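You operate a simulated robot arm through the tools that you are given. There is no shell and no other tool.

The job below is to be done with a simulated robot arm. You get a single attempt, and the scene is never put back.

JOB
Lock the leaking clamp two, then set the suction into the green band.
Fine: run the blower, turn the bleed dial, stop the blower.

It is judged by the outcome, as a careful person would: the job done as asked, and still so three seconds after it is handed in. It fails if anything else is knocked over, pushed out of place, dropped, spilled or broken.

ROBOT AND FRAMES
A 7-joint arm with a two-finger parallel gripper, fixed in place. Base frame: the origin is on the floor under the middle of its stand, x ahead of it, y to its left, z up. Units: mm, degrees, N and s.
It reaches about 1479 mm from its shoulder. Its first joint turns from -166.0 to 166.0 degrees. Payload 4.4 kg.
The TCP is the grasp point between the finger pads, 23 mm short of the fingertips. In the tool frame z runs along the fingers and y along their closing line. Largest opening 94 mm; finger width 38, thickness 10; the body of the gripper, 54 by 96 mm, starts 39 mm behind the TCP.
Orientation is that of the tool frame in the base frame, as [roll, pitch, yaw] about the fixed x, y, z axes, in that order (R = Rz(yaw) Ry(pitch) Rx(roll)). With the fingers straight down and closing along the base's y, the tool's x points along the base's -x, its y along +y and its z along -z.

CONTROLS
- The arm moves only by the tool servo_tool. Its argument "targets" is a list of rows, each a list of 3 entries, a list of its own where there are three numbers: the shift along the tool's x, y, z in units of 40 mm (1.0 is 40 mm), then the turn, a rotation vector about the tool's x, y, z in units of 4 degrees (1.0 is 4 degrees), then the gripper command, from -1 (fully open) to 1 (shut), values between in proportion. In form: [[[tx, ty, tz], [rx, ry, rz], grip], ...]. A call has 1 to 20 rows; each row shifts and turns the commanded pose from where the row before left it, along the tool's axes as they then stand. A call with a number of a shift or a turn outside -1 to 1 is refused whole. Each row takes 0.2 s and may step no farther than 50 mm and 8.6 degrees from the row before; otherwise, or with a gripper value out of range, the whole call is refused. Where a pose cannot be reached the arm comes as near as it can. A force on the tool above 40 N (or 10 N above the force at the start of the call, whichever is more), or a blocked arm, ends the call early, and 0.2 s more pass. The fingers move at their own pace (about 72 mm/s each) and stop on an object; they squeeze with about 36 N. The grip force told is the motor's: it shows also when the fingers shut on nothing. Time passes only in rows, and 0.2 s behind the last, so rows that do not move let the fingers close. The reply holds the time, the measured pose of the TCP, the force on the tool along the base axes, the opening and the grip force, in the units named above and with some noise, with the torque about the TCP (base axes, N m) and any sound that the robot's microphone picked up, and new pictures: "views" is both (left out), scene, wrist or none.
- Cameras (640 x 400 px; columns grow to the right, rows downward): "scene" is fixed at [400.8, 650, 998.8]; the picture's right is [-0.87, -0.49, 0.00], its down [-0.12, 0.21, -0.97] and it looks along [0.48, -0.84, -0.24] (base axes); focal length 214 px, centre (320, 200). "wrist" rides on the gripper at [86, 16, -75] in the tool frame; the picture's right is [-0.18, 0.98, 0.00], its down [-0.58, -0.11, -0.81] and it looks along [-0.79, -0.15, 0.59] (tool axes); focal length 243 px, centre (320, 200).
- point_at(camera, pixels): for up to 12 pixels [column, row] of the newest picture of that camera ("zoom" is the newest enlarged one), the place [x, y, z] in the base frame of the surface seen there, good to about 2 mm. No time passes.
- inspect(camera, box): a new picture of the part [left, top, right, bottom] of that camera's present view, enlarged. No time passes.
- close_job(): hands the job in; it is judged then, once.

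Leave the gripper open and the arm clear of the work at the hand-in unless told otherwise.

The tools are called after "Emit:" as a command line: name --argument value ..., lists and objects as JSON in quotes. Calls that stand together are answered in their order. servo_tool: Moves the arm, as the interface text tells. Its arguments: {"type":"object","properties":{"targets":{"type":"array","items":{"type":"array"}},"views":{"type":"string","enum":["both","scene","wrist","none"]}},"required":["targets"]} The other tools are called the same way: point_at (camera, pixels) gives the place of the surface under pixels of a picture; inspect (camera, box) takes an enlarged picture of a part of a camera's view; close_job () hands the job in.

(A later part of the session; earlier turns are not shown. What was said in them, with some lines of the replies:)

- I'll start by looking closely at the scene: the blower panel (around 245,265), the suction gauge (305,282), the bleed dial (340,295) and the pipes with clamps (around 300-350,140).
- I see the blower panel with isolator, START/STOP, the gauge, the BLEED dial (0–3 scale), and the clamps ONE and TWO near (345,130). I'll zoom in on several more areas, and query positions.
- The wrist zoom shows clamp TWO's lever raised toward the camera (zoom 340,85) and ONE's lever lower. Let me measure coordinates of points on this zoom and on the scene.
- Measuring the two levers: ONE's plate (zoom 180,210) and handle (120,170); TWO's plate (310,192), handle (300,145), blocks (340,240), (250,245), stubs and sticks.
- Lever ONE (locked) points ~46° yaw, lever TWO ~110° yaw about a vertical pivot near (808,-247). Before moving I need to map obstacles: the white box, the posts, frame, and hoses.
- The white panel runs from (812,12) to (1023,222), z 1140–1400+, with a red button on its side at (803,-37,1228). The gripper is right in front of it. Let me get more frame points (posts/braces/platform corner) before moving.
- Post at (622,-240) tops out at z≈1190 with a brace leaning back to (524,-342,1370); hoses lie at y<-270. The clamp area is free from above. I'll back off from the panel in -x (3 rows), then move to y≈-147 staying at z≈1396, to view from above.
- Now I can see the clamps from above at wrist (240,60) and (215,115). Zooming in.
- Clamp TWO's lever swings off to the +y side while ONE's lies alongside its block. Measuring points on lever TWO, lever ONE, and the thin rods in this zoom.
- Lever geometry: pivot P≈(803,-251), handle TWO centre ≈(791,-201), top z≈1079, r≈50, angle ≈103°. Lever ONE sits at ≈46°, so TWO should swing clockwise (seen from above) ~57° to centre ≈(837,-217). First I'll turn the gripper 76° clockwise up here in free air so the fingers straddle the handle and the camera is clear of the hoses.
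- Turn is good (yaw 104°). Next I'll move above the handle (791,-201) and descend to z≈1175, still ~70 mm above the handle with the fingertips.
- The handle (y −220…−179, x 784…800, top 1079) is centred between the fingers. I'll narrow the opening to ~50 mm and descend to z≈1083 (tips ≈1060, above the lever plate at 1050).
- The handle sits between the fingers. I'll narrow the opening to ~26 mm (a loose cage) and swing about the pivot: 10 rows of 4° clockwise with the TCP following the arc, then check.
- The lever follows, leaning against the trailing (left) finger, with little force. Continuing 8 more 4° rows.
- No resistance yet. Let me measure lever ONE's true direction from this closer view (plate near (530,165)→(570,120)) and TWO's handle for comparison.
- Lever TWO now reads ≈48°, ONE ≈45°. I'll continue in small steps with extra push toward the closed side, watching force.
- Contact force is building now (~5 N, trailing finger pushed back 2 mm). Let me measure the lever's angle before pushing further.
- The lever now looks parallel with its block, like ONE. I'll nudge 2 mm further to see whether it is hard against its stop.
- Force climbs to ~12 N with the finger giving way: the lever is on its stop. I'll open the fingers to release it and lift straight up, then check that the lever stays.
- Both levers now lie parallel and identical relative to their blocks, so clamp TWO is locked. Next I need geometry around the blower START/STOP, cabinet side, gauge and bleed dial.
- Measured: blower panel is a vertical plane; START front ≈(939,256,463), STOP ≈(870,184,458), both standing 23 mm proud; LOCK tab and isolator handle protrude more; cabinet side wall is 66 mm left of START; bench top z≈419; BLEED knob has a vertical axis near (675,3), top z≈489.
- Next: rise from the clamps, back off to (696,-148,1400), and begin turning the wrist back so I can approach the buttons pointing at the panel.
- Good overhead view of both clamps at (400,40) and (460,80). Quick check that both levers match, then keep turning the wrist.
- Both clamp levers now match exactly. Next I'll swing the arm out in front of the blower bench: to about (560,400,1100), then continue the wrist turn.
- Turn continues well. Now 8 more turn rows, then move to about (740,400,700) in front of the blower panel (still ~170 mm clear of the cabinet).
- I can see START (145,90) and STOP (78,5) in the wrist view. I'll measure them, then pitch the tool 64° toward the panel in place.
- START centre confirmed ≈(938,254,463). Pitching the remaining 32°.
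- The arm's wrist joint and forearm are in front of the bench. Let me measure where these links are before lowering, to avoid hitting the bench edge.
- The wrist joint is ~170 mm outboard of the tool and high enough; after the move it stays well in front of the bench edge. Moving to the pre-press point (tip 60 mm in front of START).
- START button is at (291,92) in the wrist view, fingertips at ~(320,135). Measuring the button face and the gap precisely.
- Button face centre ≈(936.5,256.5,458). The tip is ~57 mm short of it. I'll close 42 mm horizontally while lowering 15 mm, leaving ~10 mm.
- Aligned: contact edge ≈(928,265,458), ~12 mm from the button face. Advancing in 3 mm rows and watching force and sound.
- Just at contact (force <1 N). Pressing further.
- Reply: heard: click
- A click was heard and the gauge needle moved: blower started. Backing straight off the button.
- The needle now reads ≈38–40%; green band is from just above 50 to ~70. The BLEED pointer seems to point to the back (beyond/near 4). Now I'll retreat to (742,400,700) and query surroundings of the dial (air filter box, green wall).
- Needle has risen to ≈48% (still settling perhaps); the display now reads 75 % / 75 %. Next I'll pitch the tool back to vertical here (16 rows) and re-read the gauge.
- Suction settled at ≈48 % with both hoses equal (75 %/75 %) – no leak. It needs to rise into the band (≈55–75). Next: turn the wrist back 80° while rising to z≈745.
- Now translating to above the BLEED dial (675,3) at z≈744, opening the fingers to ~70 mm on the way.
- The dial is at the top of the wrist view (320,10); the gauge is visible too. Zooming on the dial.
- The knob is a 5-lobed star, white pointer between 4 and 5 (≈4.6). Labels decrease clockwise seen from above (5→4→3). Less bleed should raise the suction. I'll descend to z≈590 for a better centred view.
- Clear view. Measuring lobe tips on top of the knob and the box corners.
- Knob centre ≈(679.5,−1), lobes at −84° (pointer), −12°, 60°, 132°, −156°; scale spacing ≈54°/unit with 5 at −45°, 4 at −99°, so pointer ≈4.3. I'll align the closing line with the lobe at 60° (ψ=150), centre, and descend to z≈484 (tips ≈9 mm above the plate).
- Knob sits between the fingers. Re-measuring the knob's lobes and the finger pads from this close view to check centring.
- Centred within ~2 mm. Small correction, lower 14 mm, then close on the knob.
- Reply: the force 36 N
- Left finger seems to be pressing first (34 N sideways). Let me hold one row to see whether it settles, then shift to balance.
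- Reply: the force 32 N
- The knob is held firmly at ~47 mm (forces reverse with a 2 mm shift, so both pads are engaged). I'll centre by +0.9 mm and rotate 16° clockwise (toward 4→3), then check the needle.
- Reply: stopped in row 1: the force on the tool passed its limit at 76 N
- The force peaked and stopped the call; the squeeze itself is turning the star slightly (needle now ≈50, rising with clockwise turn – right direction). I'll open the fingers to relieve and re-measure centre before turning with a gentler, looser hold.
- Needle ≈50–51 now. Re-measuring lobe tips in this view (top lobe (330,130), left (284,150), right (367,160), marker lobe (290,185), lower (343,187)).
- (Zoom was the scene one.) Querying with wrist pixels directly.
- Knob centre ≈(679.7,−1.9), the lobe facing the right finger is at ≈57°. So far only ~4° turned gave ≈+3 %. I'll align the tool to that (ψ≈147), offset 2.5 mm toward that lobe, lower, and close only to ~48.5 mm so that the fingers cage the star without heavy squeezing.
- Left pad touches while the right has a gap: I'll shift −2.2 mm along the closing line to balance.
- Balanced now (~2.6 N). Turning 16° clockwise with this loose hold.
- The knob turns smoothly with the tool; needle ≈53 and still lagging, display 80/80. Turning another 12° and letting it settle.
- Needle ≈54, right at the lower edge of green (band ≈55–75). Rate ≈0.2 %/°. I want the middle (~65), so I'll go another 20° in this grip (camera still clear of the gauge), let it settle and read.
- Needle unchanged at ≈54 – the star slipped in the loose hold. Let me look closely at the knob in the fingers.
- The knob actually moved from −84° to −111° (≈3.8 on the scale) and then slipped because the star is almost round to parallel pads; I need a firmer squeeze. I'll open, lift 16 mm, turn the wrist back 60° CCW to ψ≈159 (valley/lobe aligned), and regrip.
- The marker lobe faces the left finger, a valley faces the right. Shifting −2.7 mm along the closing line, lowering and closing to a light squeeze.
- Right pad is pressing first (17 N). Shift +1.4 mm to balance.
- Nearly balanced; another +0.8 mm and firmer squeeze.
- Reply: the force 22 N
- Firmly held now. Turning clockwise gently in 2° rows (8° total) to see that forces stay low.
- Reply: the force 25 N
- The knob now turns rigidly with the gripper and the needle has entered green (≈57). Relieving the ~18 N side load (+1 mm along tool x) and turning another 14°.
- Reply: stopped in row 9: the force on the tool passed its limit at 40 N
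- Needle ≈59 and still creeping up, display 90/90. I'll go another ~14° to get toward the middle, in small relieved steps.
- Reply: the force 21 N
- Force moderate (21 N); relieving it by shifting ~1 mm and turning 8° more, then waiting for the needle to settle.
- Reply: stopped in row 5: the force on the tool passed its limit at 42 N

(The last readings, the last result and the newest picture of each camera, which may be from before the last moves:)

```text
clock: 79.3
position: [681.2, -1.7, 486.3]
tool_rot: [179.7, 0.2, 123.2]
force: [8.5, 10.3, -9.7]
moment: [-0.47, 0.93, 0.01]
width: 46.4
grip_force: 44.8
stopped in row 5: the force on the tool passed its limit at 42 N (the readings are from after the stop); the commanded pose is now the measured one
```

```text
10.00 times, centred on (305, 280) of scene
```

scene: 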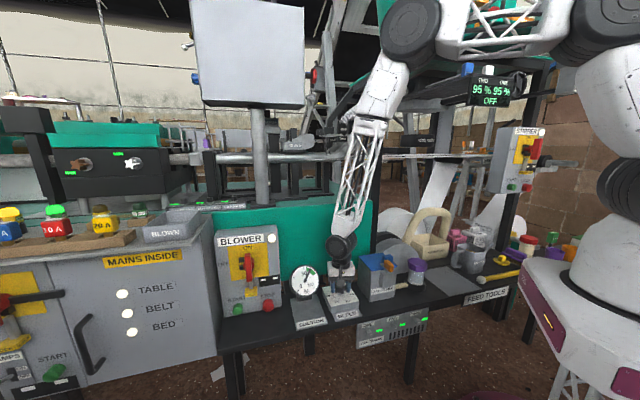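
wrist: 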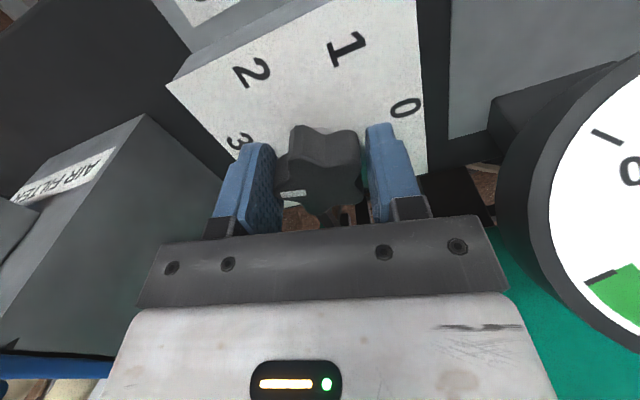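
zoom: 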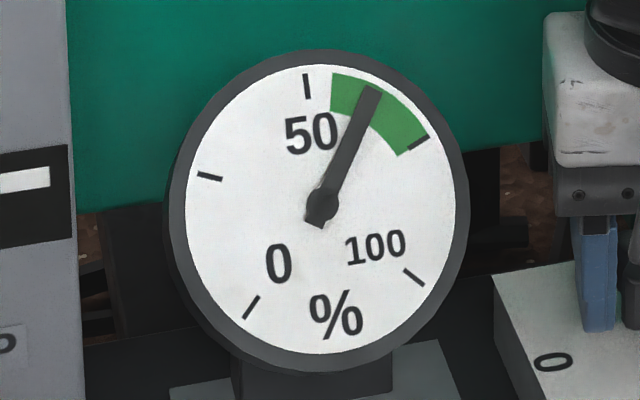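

Needle ≈62, well inside green and near the middle (may still rise slightly). I'll release the knob gently, lift clear, wait a couple of seconds and read again.

Emit:
servo_tool --targets '[[[0, 0, 0], [0, 0, 0], -0.1], [[0, 0, 0], [0, 0, 0], -0.3], [[0, 0, 0], [0, 0, 0], -0.49], [[0, 0, 0], [0, 0, 0], -0.49], [[0, 0, -0.5], [0, 0, 0], -0.49], [[0, 0, -1], [0, 0, 0], -0.49], [[0, 0, -1], [0, 0, 0], -0.49], [[0, 0, -0.5], [0, 0, 0], -0.49], [[0, 0, 0], [0, 0, 0], -0.49], [[0, 0, 0], [0, 0, 0], -0.49], [[0, 0, 0], [0, 0, 0], -0.49], [[0, 0, 0], [0, 0, 0], -0.49], [[0, 0, 0], [0, 0, 0], -0.49], [[0, 0, 0], [0, 0, 0], -0.49]]' --views "both"

Emit:
inspect --camera "wrist" --box '[220, 0, 460, 170]'

Emit:
inspect --camera "scene" --box '[285, 260, 325, 300]'

```text
clock: 82.3
position: [681.8, -2.8, 602.7]
tool_rot: [179.7, 0.2, 123.3]
force: [0.1, 1.0, 0.3]
moment: [-0.01, 0.04, 0.0]
width: 69.9
grip_force: 0.0
```

scene: 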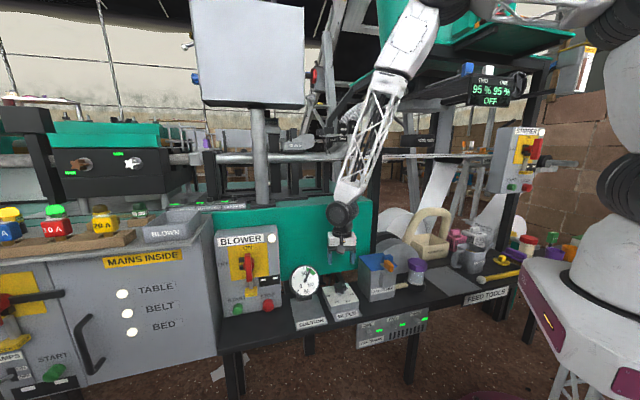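
wrist: 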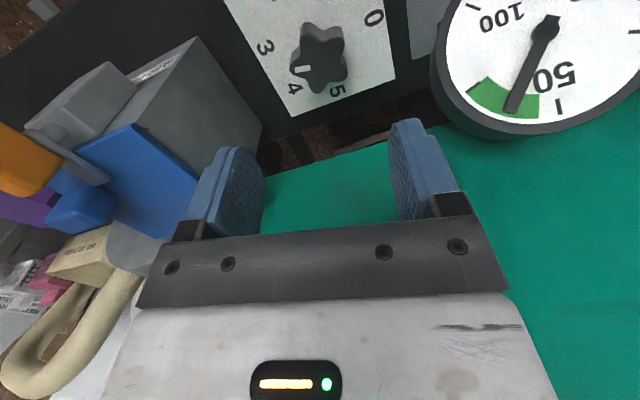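

```text
2.35 times, centred on (340, 85) of wrist
```

zoom: 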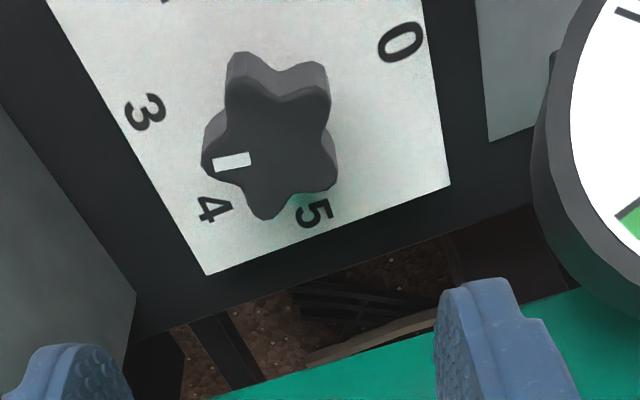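

```text
10.00 times, centred on (305, 280) of scene
```

zoom: 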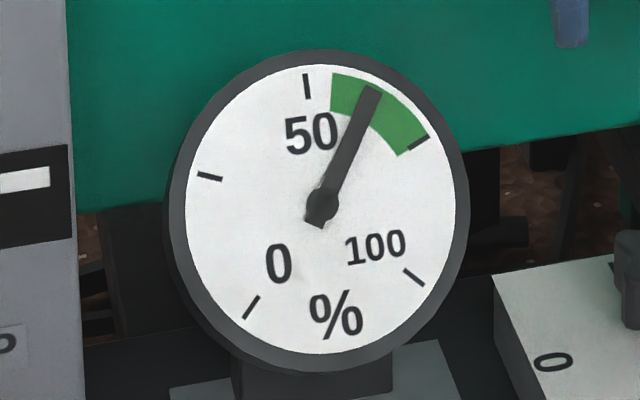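

Needle is steady at ≈62–63, solidly inside the green band; pointer ≈3.3. Now to stop the blower: rise, move back in front of the blower panel by the same known-good route, close the fingers, and turn the wrist.

Emit:
servo_tool --targets '[[[0, 0, -0.9], [0, 0, 0], -0.49], [[0, 0, -0.9], [0, 0, 0], -0.49], [[0, 0, -0.9], [0, 0, 0], 0], [[0, 0, -0.9], [0, 0, 0], 0.5], [[0.76, 0.678, 0], [0, 0, 0], 1], [[0.76, 0.678, 0], [0, 0, 0], 1], [[0.76, 0.678, 0], [0, 0, 0], 1], [[0.76, 0.678, 0], [0, 0, 0], 1], [[0.76, 0.678, 0], [0, 0, 0], 1], [[0.76, 0.678, 0], [0, 0, 0], 1], [[0.76, 0.678, 0], [0, 0, 0], 1], [[0.76, 0.678, 0], [0, 0, 0], 1], [[0.76, 0.678, 0], [0, 0, 0], 1], [[0.76, 0.678, 0], [0, 0, 0], 1], [[0, 0, 0], [0, 0, -1], 1], [[0, 0, 0], [0, 0, -1], 1], [[0, 0, 0], [0, 0, -1], 1], [[0, 0, 0], [0, 0, -1], 1], [[0, 0, 0], [0, 0, -1], 1]]' --views "scene"

Emit:
inspect --camera "scene" --box '[285, 255, 365, 335]'

```text
clock: 86.3
position: [739.0, 400.7, 749.8]
tool_rot: [179.8, 0.2, 143.4]
force: [-0.7, 0.3, 0.2]
moment: [0.01, 0.0, 0.02]
width: 0.2
grip_force: 35.8
```

scene: 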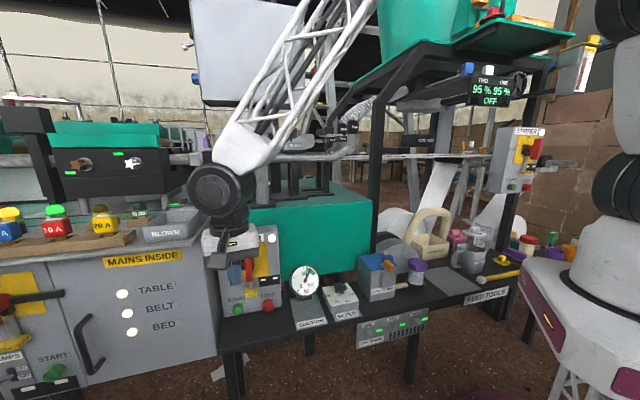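

```text
5.00 times, centred on (325, 295) of scene
```

zoom: 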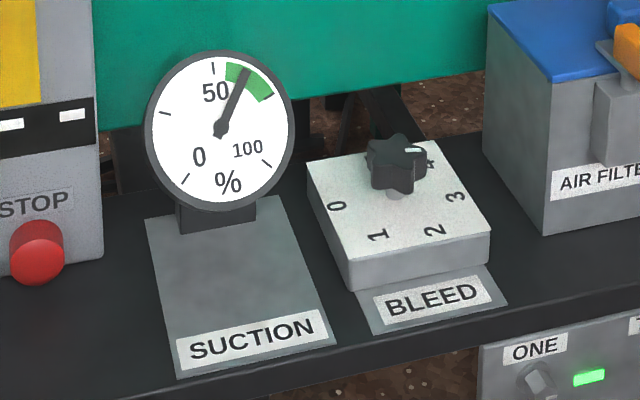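

Needle steady in green with the arm away. Continue the wrist turn (20 rows) while lowering to z≈700.

Emit:
servo_tool --targets '[[[0, 0, 0.0625], [0, 0, -1], 1], [[0, 0, 0.0625], [0, 0, -1], 1], [[0, 0, 0.0625], [0, 0, -1], 1], [[0, 0, 0.0625], [0, 0, -1], 1], [[0, 0, 0.0625], [0, 0, -1], 1], [[0, 0, 0.0625], [0, 0, -1], 1], [[0, 0, 0.0625], [0, 0, -1], 1], [[0, 0, 0.0625], [0, 0, -1], 1], [[0, 0, 0.0625], [0, 0, -1], 1], [[0, 0, 0.0625], [0, 0, -1], 1], [[0, 0, 0.0625], [0, 0, -1], 1], [[0, 0, 0.0625], [0, 0, -1], 1], [[0, 0, 0.0625], [0, 0, -1], 1], [[0, 0, 0.0625], [0, 0, -1], 1], [[0, 0, 0.0625], [0, 0, -1], 1], [[0, 0, 0.0625], [0, 0, -1], 1], [[0, 0, 0.0625], [0, 0, -1], 1], [[0, 0, 0.0625], [0, 0, -1], 1], [[0, 0, 0.0625], [0, 0, -1], 1], [[0, 0, 0.0625], [0, 0, -1], 1]]' --views "wrist"

```text
clock: 90.5
position: [738.7, 401.5, 699.9]
tool_rot: [-179.9, 0.1, -136.7]
force: [0.0, 0.7, -0.7]
moment: [0.01, 0.02, 0.05]
width: 0.0
grip_force: 36.1
```

wrist: 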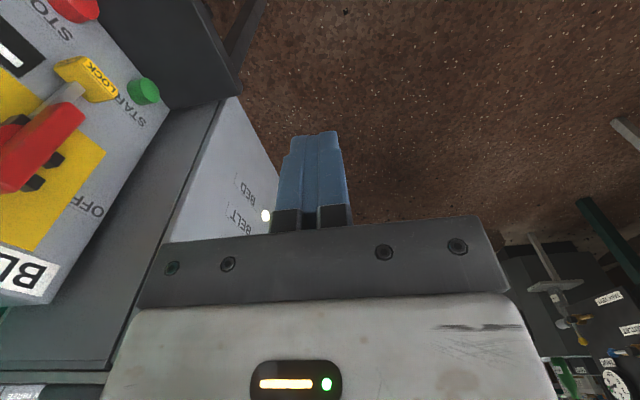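

Same pose as before the START press. Pitching 64° toward the panel (16 rows).

Emit:
servo_tool --targets '[[[0, 0, 0], [1, 0, 0], 1], [[0, 0, 0], [1, 0, 0], 1], [[0, 0, 0], [1, 0, 0], 1], [[0, 0, 0], [1, 0, 0], 1], [[0, 0, 0], [1, 0, 0], 1], [[0, 0, 0], [1, 0, 0], 1], [[0, 0, 0], [1, 0, 0], 1], [[0, 0, 0], [1, 0, 0], 1], [[0, 0, 0], [1, 0, 0], 1], [[0, 0, 0], [1, 0, 0], 1], [[0, 0, 0], [1, 0, 0], 1], [[0, 0, 0], [1, 0, 0], 1], [[0, 0, 0], [1, 0, 0], 1], [[0, 0, 0], [1, 0, 0], 1], [[0, 0, 0], [1, 0, 0], 1], [[0, 0, 0], [1, 0, 0], 1]]' --views "both"

```text
clock: 93.9
position: [739.1, 402.1, 700.0]
tool_rot: [-115.7, 0.3, -136.8]
force: [0.2, 0.0, 0.6]
moment: [0.01, -0.03, -0.02]
width: 0.0
grip_force: 36.1
```

scene: 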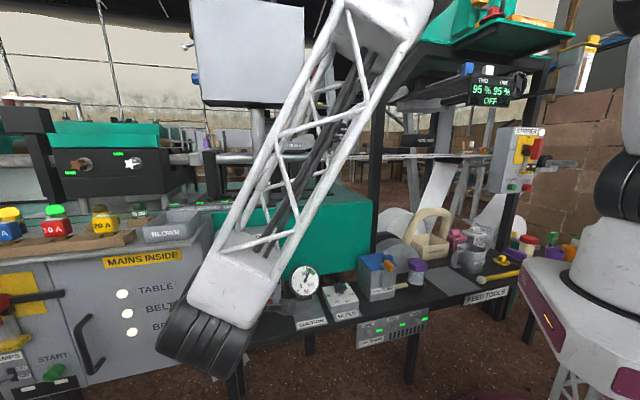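
wrist: 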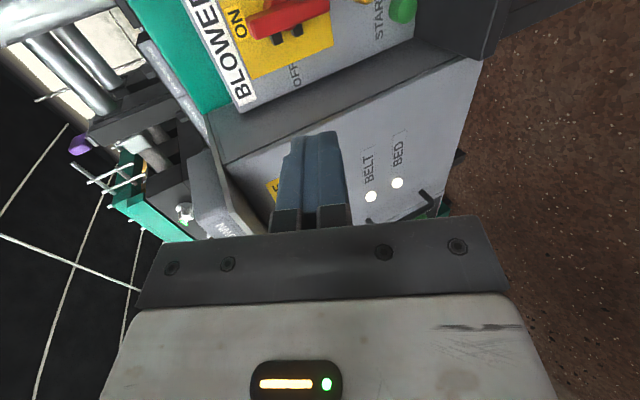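

Now moving to the pre-press point in front of STOP (tip ~70 mm short of the button).

Emit:
servo_tool --targets '[[[0.205, 0.537, 0.861], [0, 0, 0], 1], [[0.205, 0.537, 0.861], [0, 0, 0], 1], [[0.205, 0.537, 0.861], [0, 0, 0], 1], [[0.205, 0.537, 0.861], [0, 0, 0], 1], [[0.205, 0.537, 0.861], [0, 0, 0], 1], [[0.205, 0.537, 0.861], [0, 0, 0], 1], [[0.205, 0.537, 0.861], [0, 0, 0], 1]]' --views "both"

Emit:
inspect --camera "wrist" --box '[160, 0, 400, 180]'

```text
clock: 95.5
position: [803.0, 255.9, 458.0]
tool_rot: [-115.8, 0.3, -136.7]
force: [0.8, 0.1, -0.1]
moment: [0.0, -0.01, 0.02]
width: 0.0
grip_force: 36.1
```

scene: 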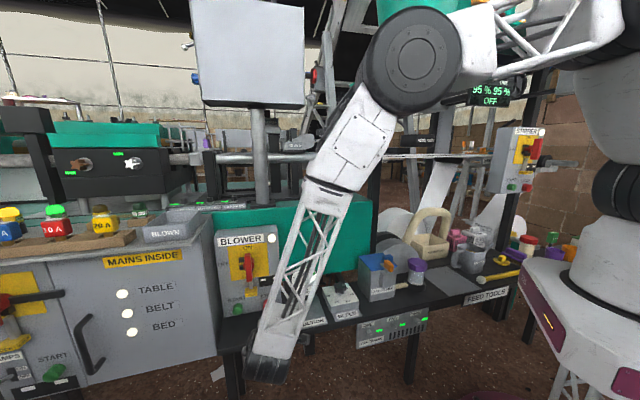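
wrist: 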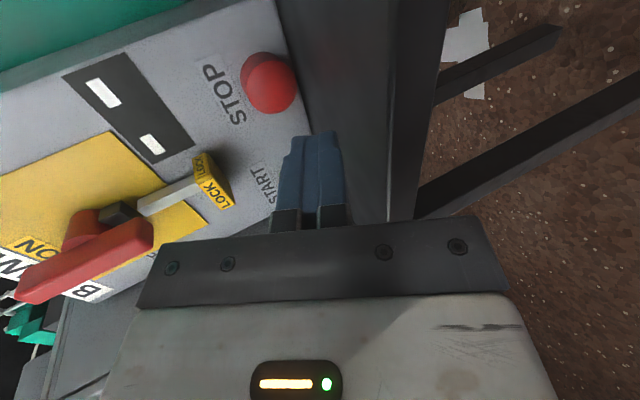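

```text
2.22 times, centred on (280, 90) of wrist
```

zoom: 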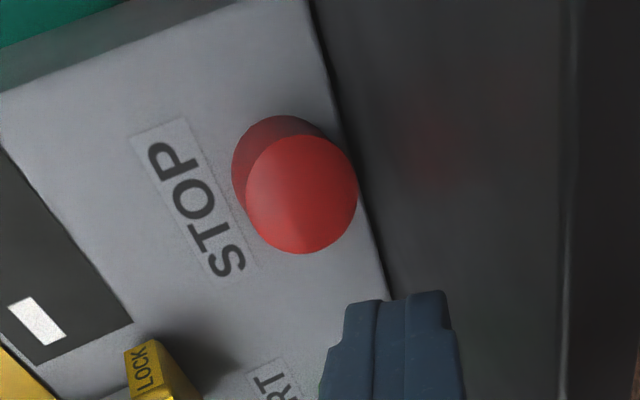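

STOP's face centre is at about (271,87) in the wrist view. Measuring it.

Emit:
point_at --camera "zoom" --pixels '[[301, 193], [280, 215], [320, 170], [300, 160], [300, 230], [340, 195], [260, 195], [250, 150]]'

```text
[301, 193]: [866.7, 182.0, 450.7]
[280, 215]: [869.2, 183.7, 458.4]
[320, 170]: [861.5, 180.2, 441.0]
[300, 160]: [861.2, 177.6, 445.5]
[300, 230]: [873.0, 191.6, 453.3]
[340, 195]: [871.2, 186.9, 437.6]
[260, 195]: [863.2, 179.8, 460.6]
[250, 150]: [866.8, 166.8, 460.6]
```

STOP face centre ≈(867,183.5,450). Advancing 60 mm horizontally with small lateral/height corrections, leaving ~11 mm.

Emit:
servo_tool --targets '[[[0.044, -0.293, 0.695], [0, 0, 0], 1], [[0.044, -0.293, 0.695], [0, 0, 0], 1], [[0, 0, 0], [0, 0, 0], 1]]' --views "both"

```text
clock: 96.3
position: [841.4, 207.3, 455.5]
tool_rot: [-115.9, 0.2, -136.7]
force: [0.2, 0.1, 0.9]
moment: [0.01, 0.01, -0.01]
width: 0.2
grip_force: 36.1
```

scene: 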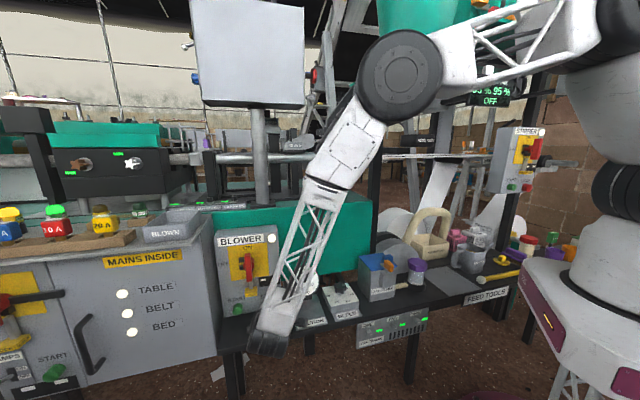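
wrist: 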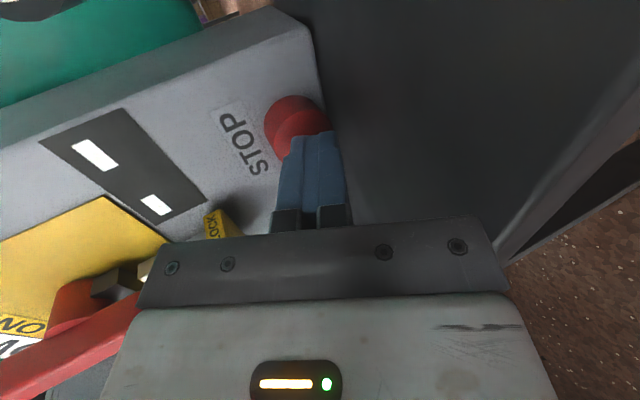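

Aligned with STOP. Pressing in 3 mm rows.

Emit:
servo_tool --targets '[[[-0.004, -0.0325, 0.0675], [0, 0, 0], 1], [[-0.004, -0.0325, 0.0675], [0, 0, 0], 1], [[-0.004, -0.0325, 0.0675], [0, 0, 0], 1], [[-0.004, -0.0325, 0.0675], [0, 0, 0], 1]]' --views "wrist"

```text
clock: 97.3
position: [849.7, 198.7, 456.7]
tool_rot: [-115.8, 0.2, -136.6]
force: [0.1, 0.9, -0.3]
moment: [-0.06, 0.01, -0.01]
width: 0.0
grip_force: 36.0
```

wrist: 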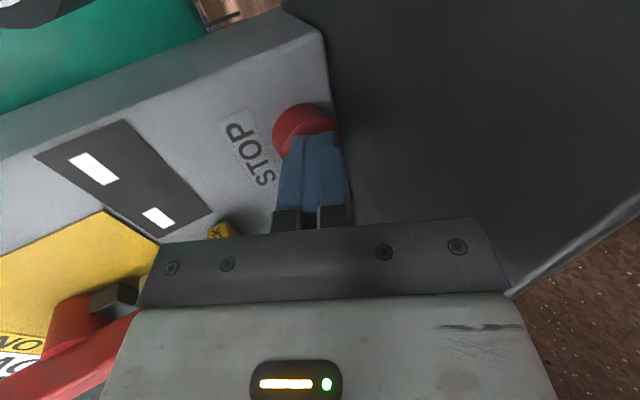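

Emit:
servo_tool --targets '[[[-0.004, -0.0325, 0.0675], [0, 0, 0], 1], [[-0.004, -0.0325, 0.0675], [0, 0, 0], 1]]' --views "wrist"

```text
clock: 97.9
position: [854.9, 195.5, 456.2]
tool_rot: [-115.8, 0.3, -136.7]
force: [-7.8, 11.2, 4.9]
moment: [-0.02, -0.13, 0.28]
width: 0.1
grip_force: 36.2
heard: click
```

wrist: 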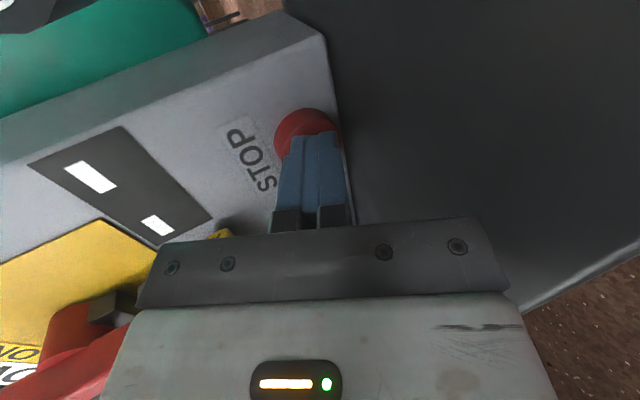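

Click heard – STOP pressed. Backing straight off the button along the same line.

Emit:
servo_tool --targets '[[[0.012, 0.108, -0.225], [0, 0, 0], 1], [[0.024, 0.216, -0.45], [0, 0, 0], 1], [[0.024, 0.216, -0.45], [0, 0, 0], 1], [[0.024, 0.216, -0.45], [0, 0, 0], 1], [[0.024, 0.216, -0.45], [0, 0, 0], 1], [[0.024, 0.216, -0.45], [0, 0, 0], 1]]' --views "both"

Emit:
inspect --camera "scene" --box '[210, 220, 370, 330]'

```text
clock: 99.3
position: [773.7, 268.0, 457.3]
tool_rot: [-115.8, 0.4, -136.6]
force: [0.6, -0.3, 0.1]
moment: [-0.01, 0.02, 0.01]
width: 0.1
grip_force: 36.2
```

scene: 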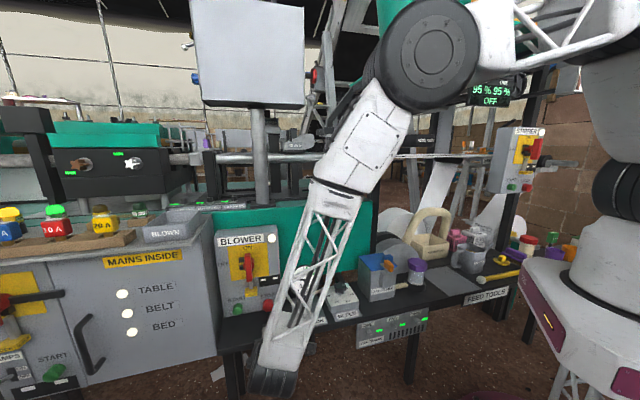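
wrist: 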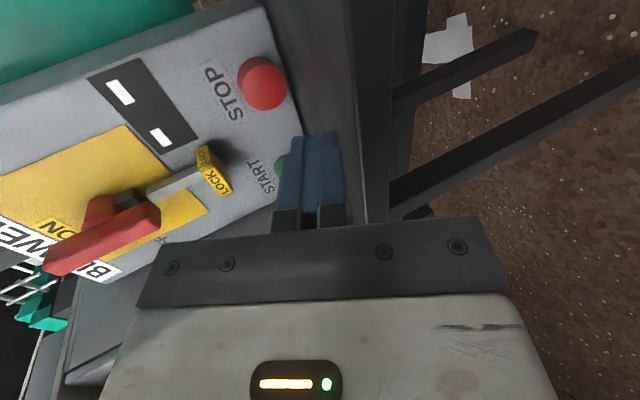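

```text
3.64 times, centred on (290, 275) of scene
```

zoom: 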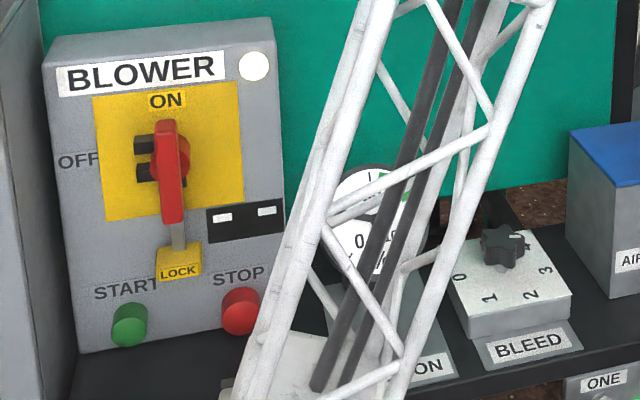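

Retreating up and out to (739,402,700), opening the fingers, then checking gauge and display.

Emit:
servo_tool --targets '[[[-0.2375, -0.593, -0.767], [0, 0, 0], 1], [[-0.2375, -0.593, -0.767], [0, 0, 0], 1], [[-0.2375, -0.593, -0.767], [0, 0, 0], 1], [[-0.2375, -0.593, -0.767], [0, 0, 0], 0.5], [[-0.2375, -0.593, -0.767], [0, 0, 0], 0], [[-0.2375, -0.593, -0.767], [0, 0, 0], -0.5], [[-0.2375, -0.593, -0.767], [0, 0, 0], -1], [[0, 0, 0], [-1, 0, 0], -1], [[0, 0, 0], [-1, 0, 0], -1], [[0, 0, 0], [-1, 0, 0], -1], [[0, 0, 0], [-1, 0, 0], -1], [[0, 0, 0], [-1, 0, 0], -1], [[0, 0, 0], [-1, 0, 0], -1], [[0, 0, 0], [-1, 0, 0], -1], [[0, 0, 0], [-1, 0, 0], -1], [[0, 0, 0], [-1, 0, 0], -1], [[0, 0, 0], [-1, 0, 0], -1], [[0, 0, 0], [-1, 0, 0], -1], [[0, 0, 0], [-1, 0, 0], -1]]' --views "both"

Emit:
inspect --camera "scene" --box '[205, 210, 365, 330]'

Emit:
inspect --camera "scene" --box '[460, 70, 520, 110]'

```text
clock: 103.3
position: [738.4, 401.1, 699.6]
tool_rot: [-163.8, 0.3, -136.7]
force: [-0.8, -1.0, 0.3]
moment: [0.03, -0.01, 0.0]
width: 94.0
grip_force: 0.0
```

scene: 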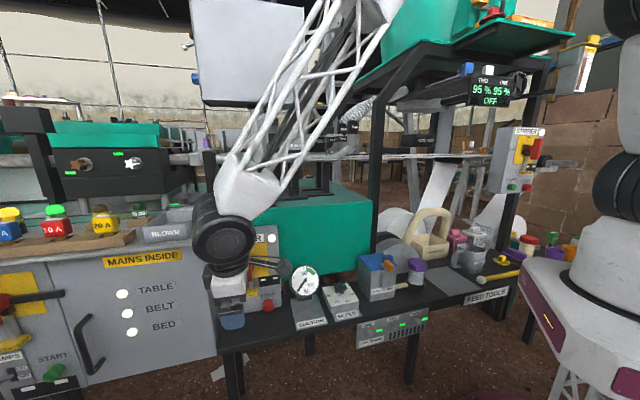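
wrist: 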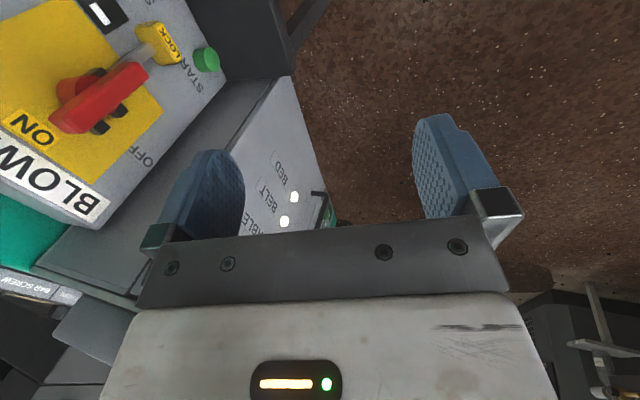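

```text
3.33 times, centred on (285, 270) of scene
```

zoom: 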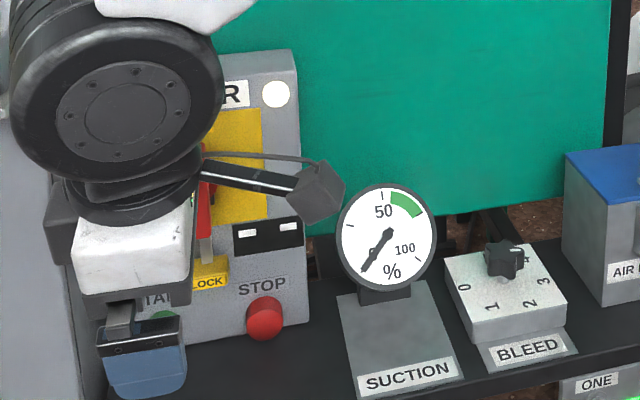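

```text
10.00 times, centred on (490, 90) of scene
```

zoom: 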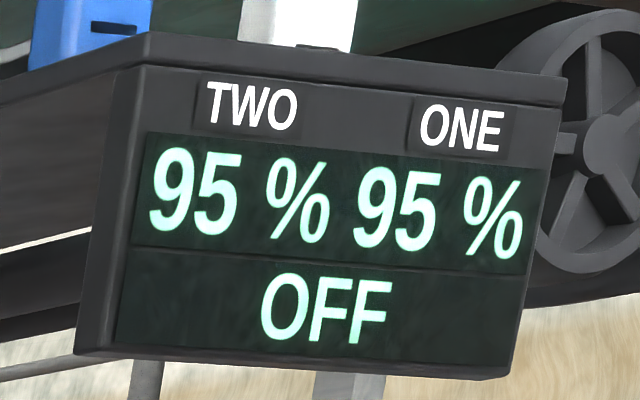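

Gauge back at 0, blower stopped, everything upright. Finishing: straighten the tool and move the arm up and away from the bench with the gripper open.

Emit:
servo_tool --targets '[[[0, 0, 0], [-1, 0, 0], -1], [[0, 0, 0], [-1, 0, 0], -1], [[0, 0, 0], [-1, 0, 0], -1], [[0, 0, 0], [-1, 0, 0], -1], [[0.273, 0.257, -0.9375], [0, 0, 0], -1], [[0.273, 0.257, -0.9375], [0, 0, 0], -1], [[0.273, 0.257, -0.9375], [0, 0, 0], -1], [[0.273, 0.257, -0.9375], [0, 0, 0], -1], [[0.273, 0.257, -0.9375], [0, 0, 0], -1], [[0.273, 0.257, -0.9375], [0, 0, 0], -1], [[0.273, 0.257, -0.9375], [0, 0, 0], -1], [[0.273, 0.257, -0.9375], [0, 0, 0], -1]]' --views "both"

Emit:
inspect --camera "scene" --box '[205, 210, 365, 330]'

Emit:
inspect --camera "scene" --box '[310, 115, 370, 155]'

```text
clock: 105.9
position: [617.3, 398.5, 1002.3]
tool_rot: [-179.7, 0.1, -136.6]
force: [-0.1, -0.1, -0.6]
moment: [-0.03, -0.03, 0.02]
width: 94.5
grip_force: 0.1
```

scene: 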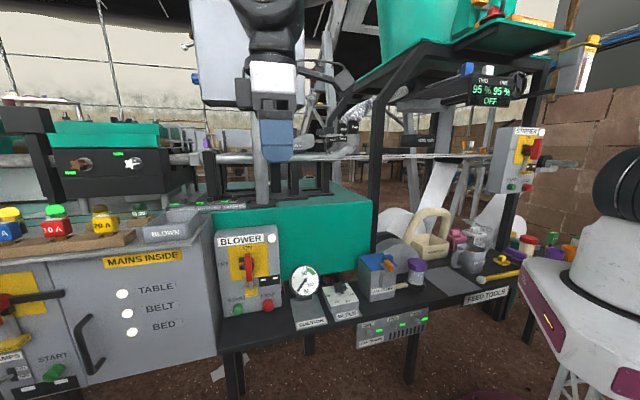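
wrist: 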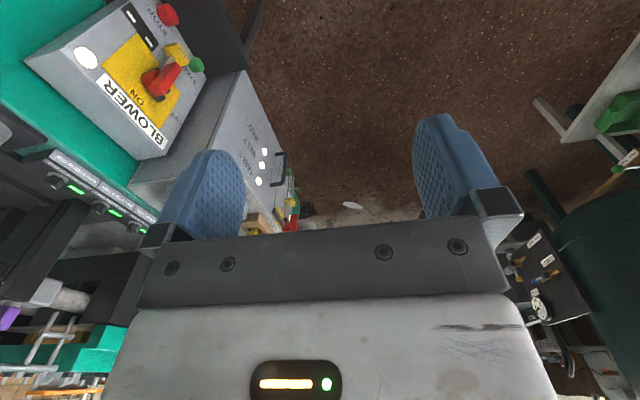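

```text
3.33 times, centred on (285, 270) of scene
```

zoom: 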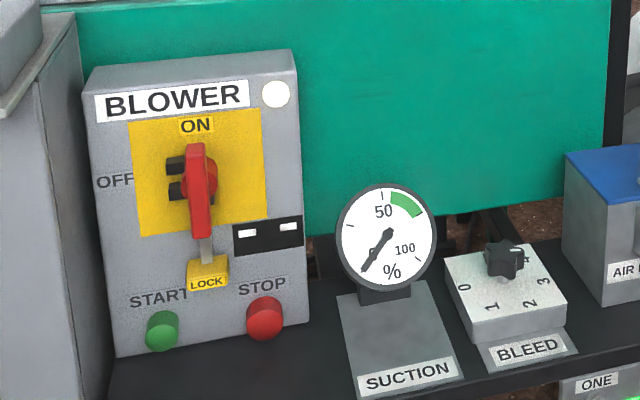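

```text
10.00 times, centred on (340, 135) of scene
```

zoom: 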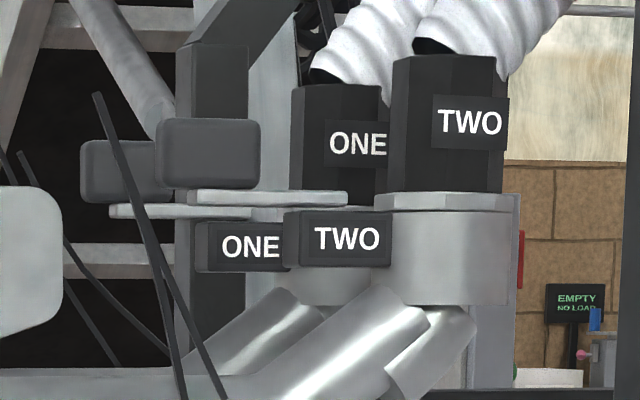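

Final check before handing in:
- Clamp TWO's lever lies shut alongside its block, matching clamp ONE.
- The BLEED dial is at about 3.3. With the blower running, the suction needle held steady at about 62%, inside the green band.
- The blower was stopped with a click, and the gauge has dropped back to 0.
- Nothing looks knocked over or moved.
- The gripper is open and the arm is clear of the work.

I'm handing the job in now.

Emit:
close_job

```text
The job is handed in.
```

Clamp two is locked, and the suction is set inside the green band. I've handed the job in.

- **Clamp two:** I swung the lever shut until it stopped. It now lies alongside its block like clamp one. With the blower running, both hoses read the same (75% each), so the leak looks closed.
- **Suction:** With the blower running, I turned the bleed dial from about 4.3 to about 3.3. Suction rose from about 48% and settled at 62–63%. I read the green band as roughly 55 to 75%.
- **Blower:** I started and stopped it with its own buttons, and each press clicked. The gauge is back at 0, as it should be with the blower off. The hose display still shows 95% for both.

While I was turning the dial, the force on the tool went over its limit three times, 76 N at the highest. The arm stopped itself each time. The knob still turned normally afterwards and shows no sign of damage.

Nothing else was moved or knocked over that I could see. The gripper is open and the arm is clear of the work.
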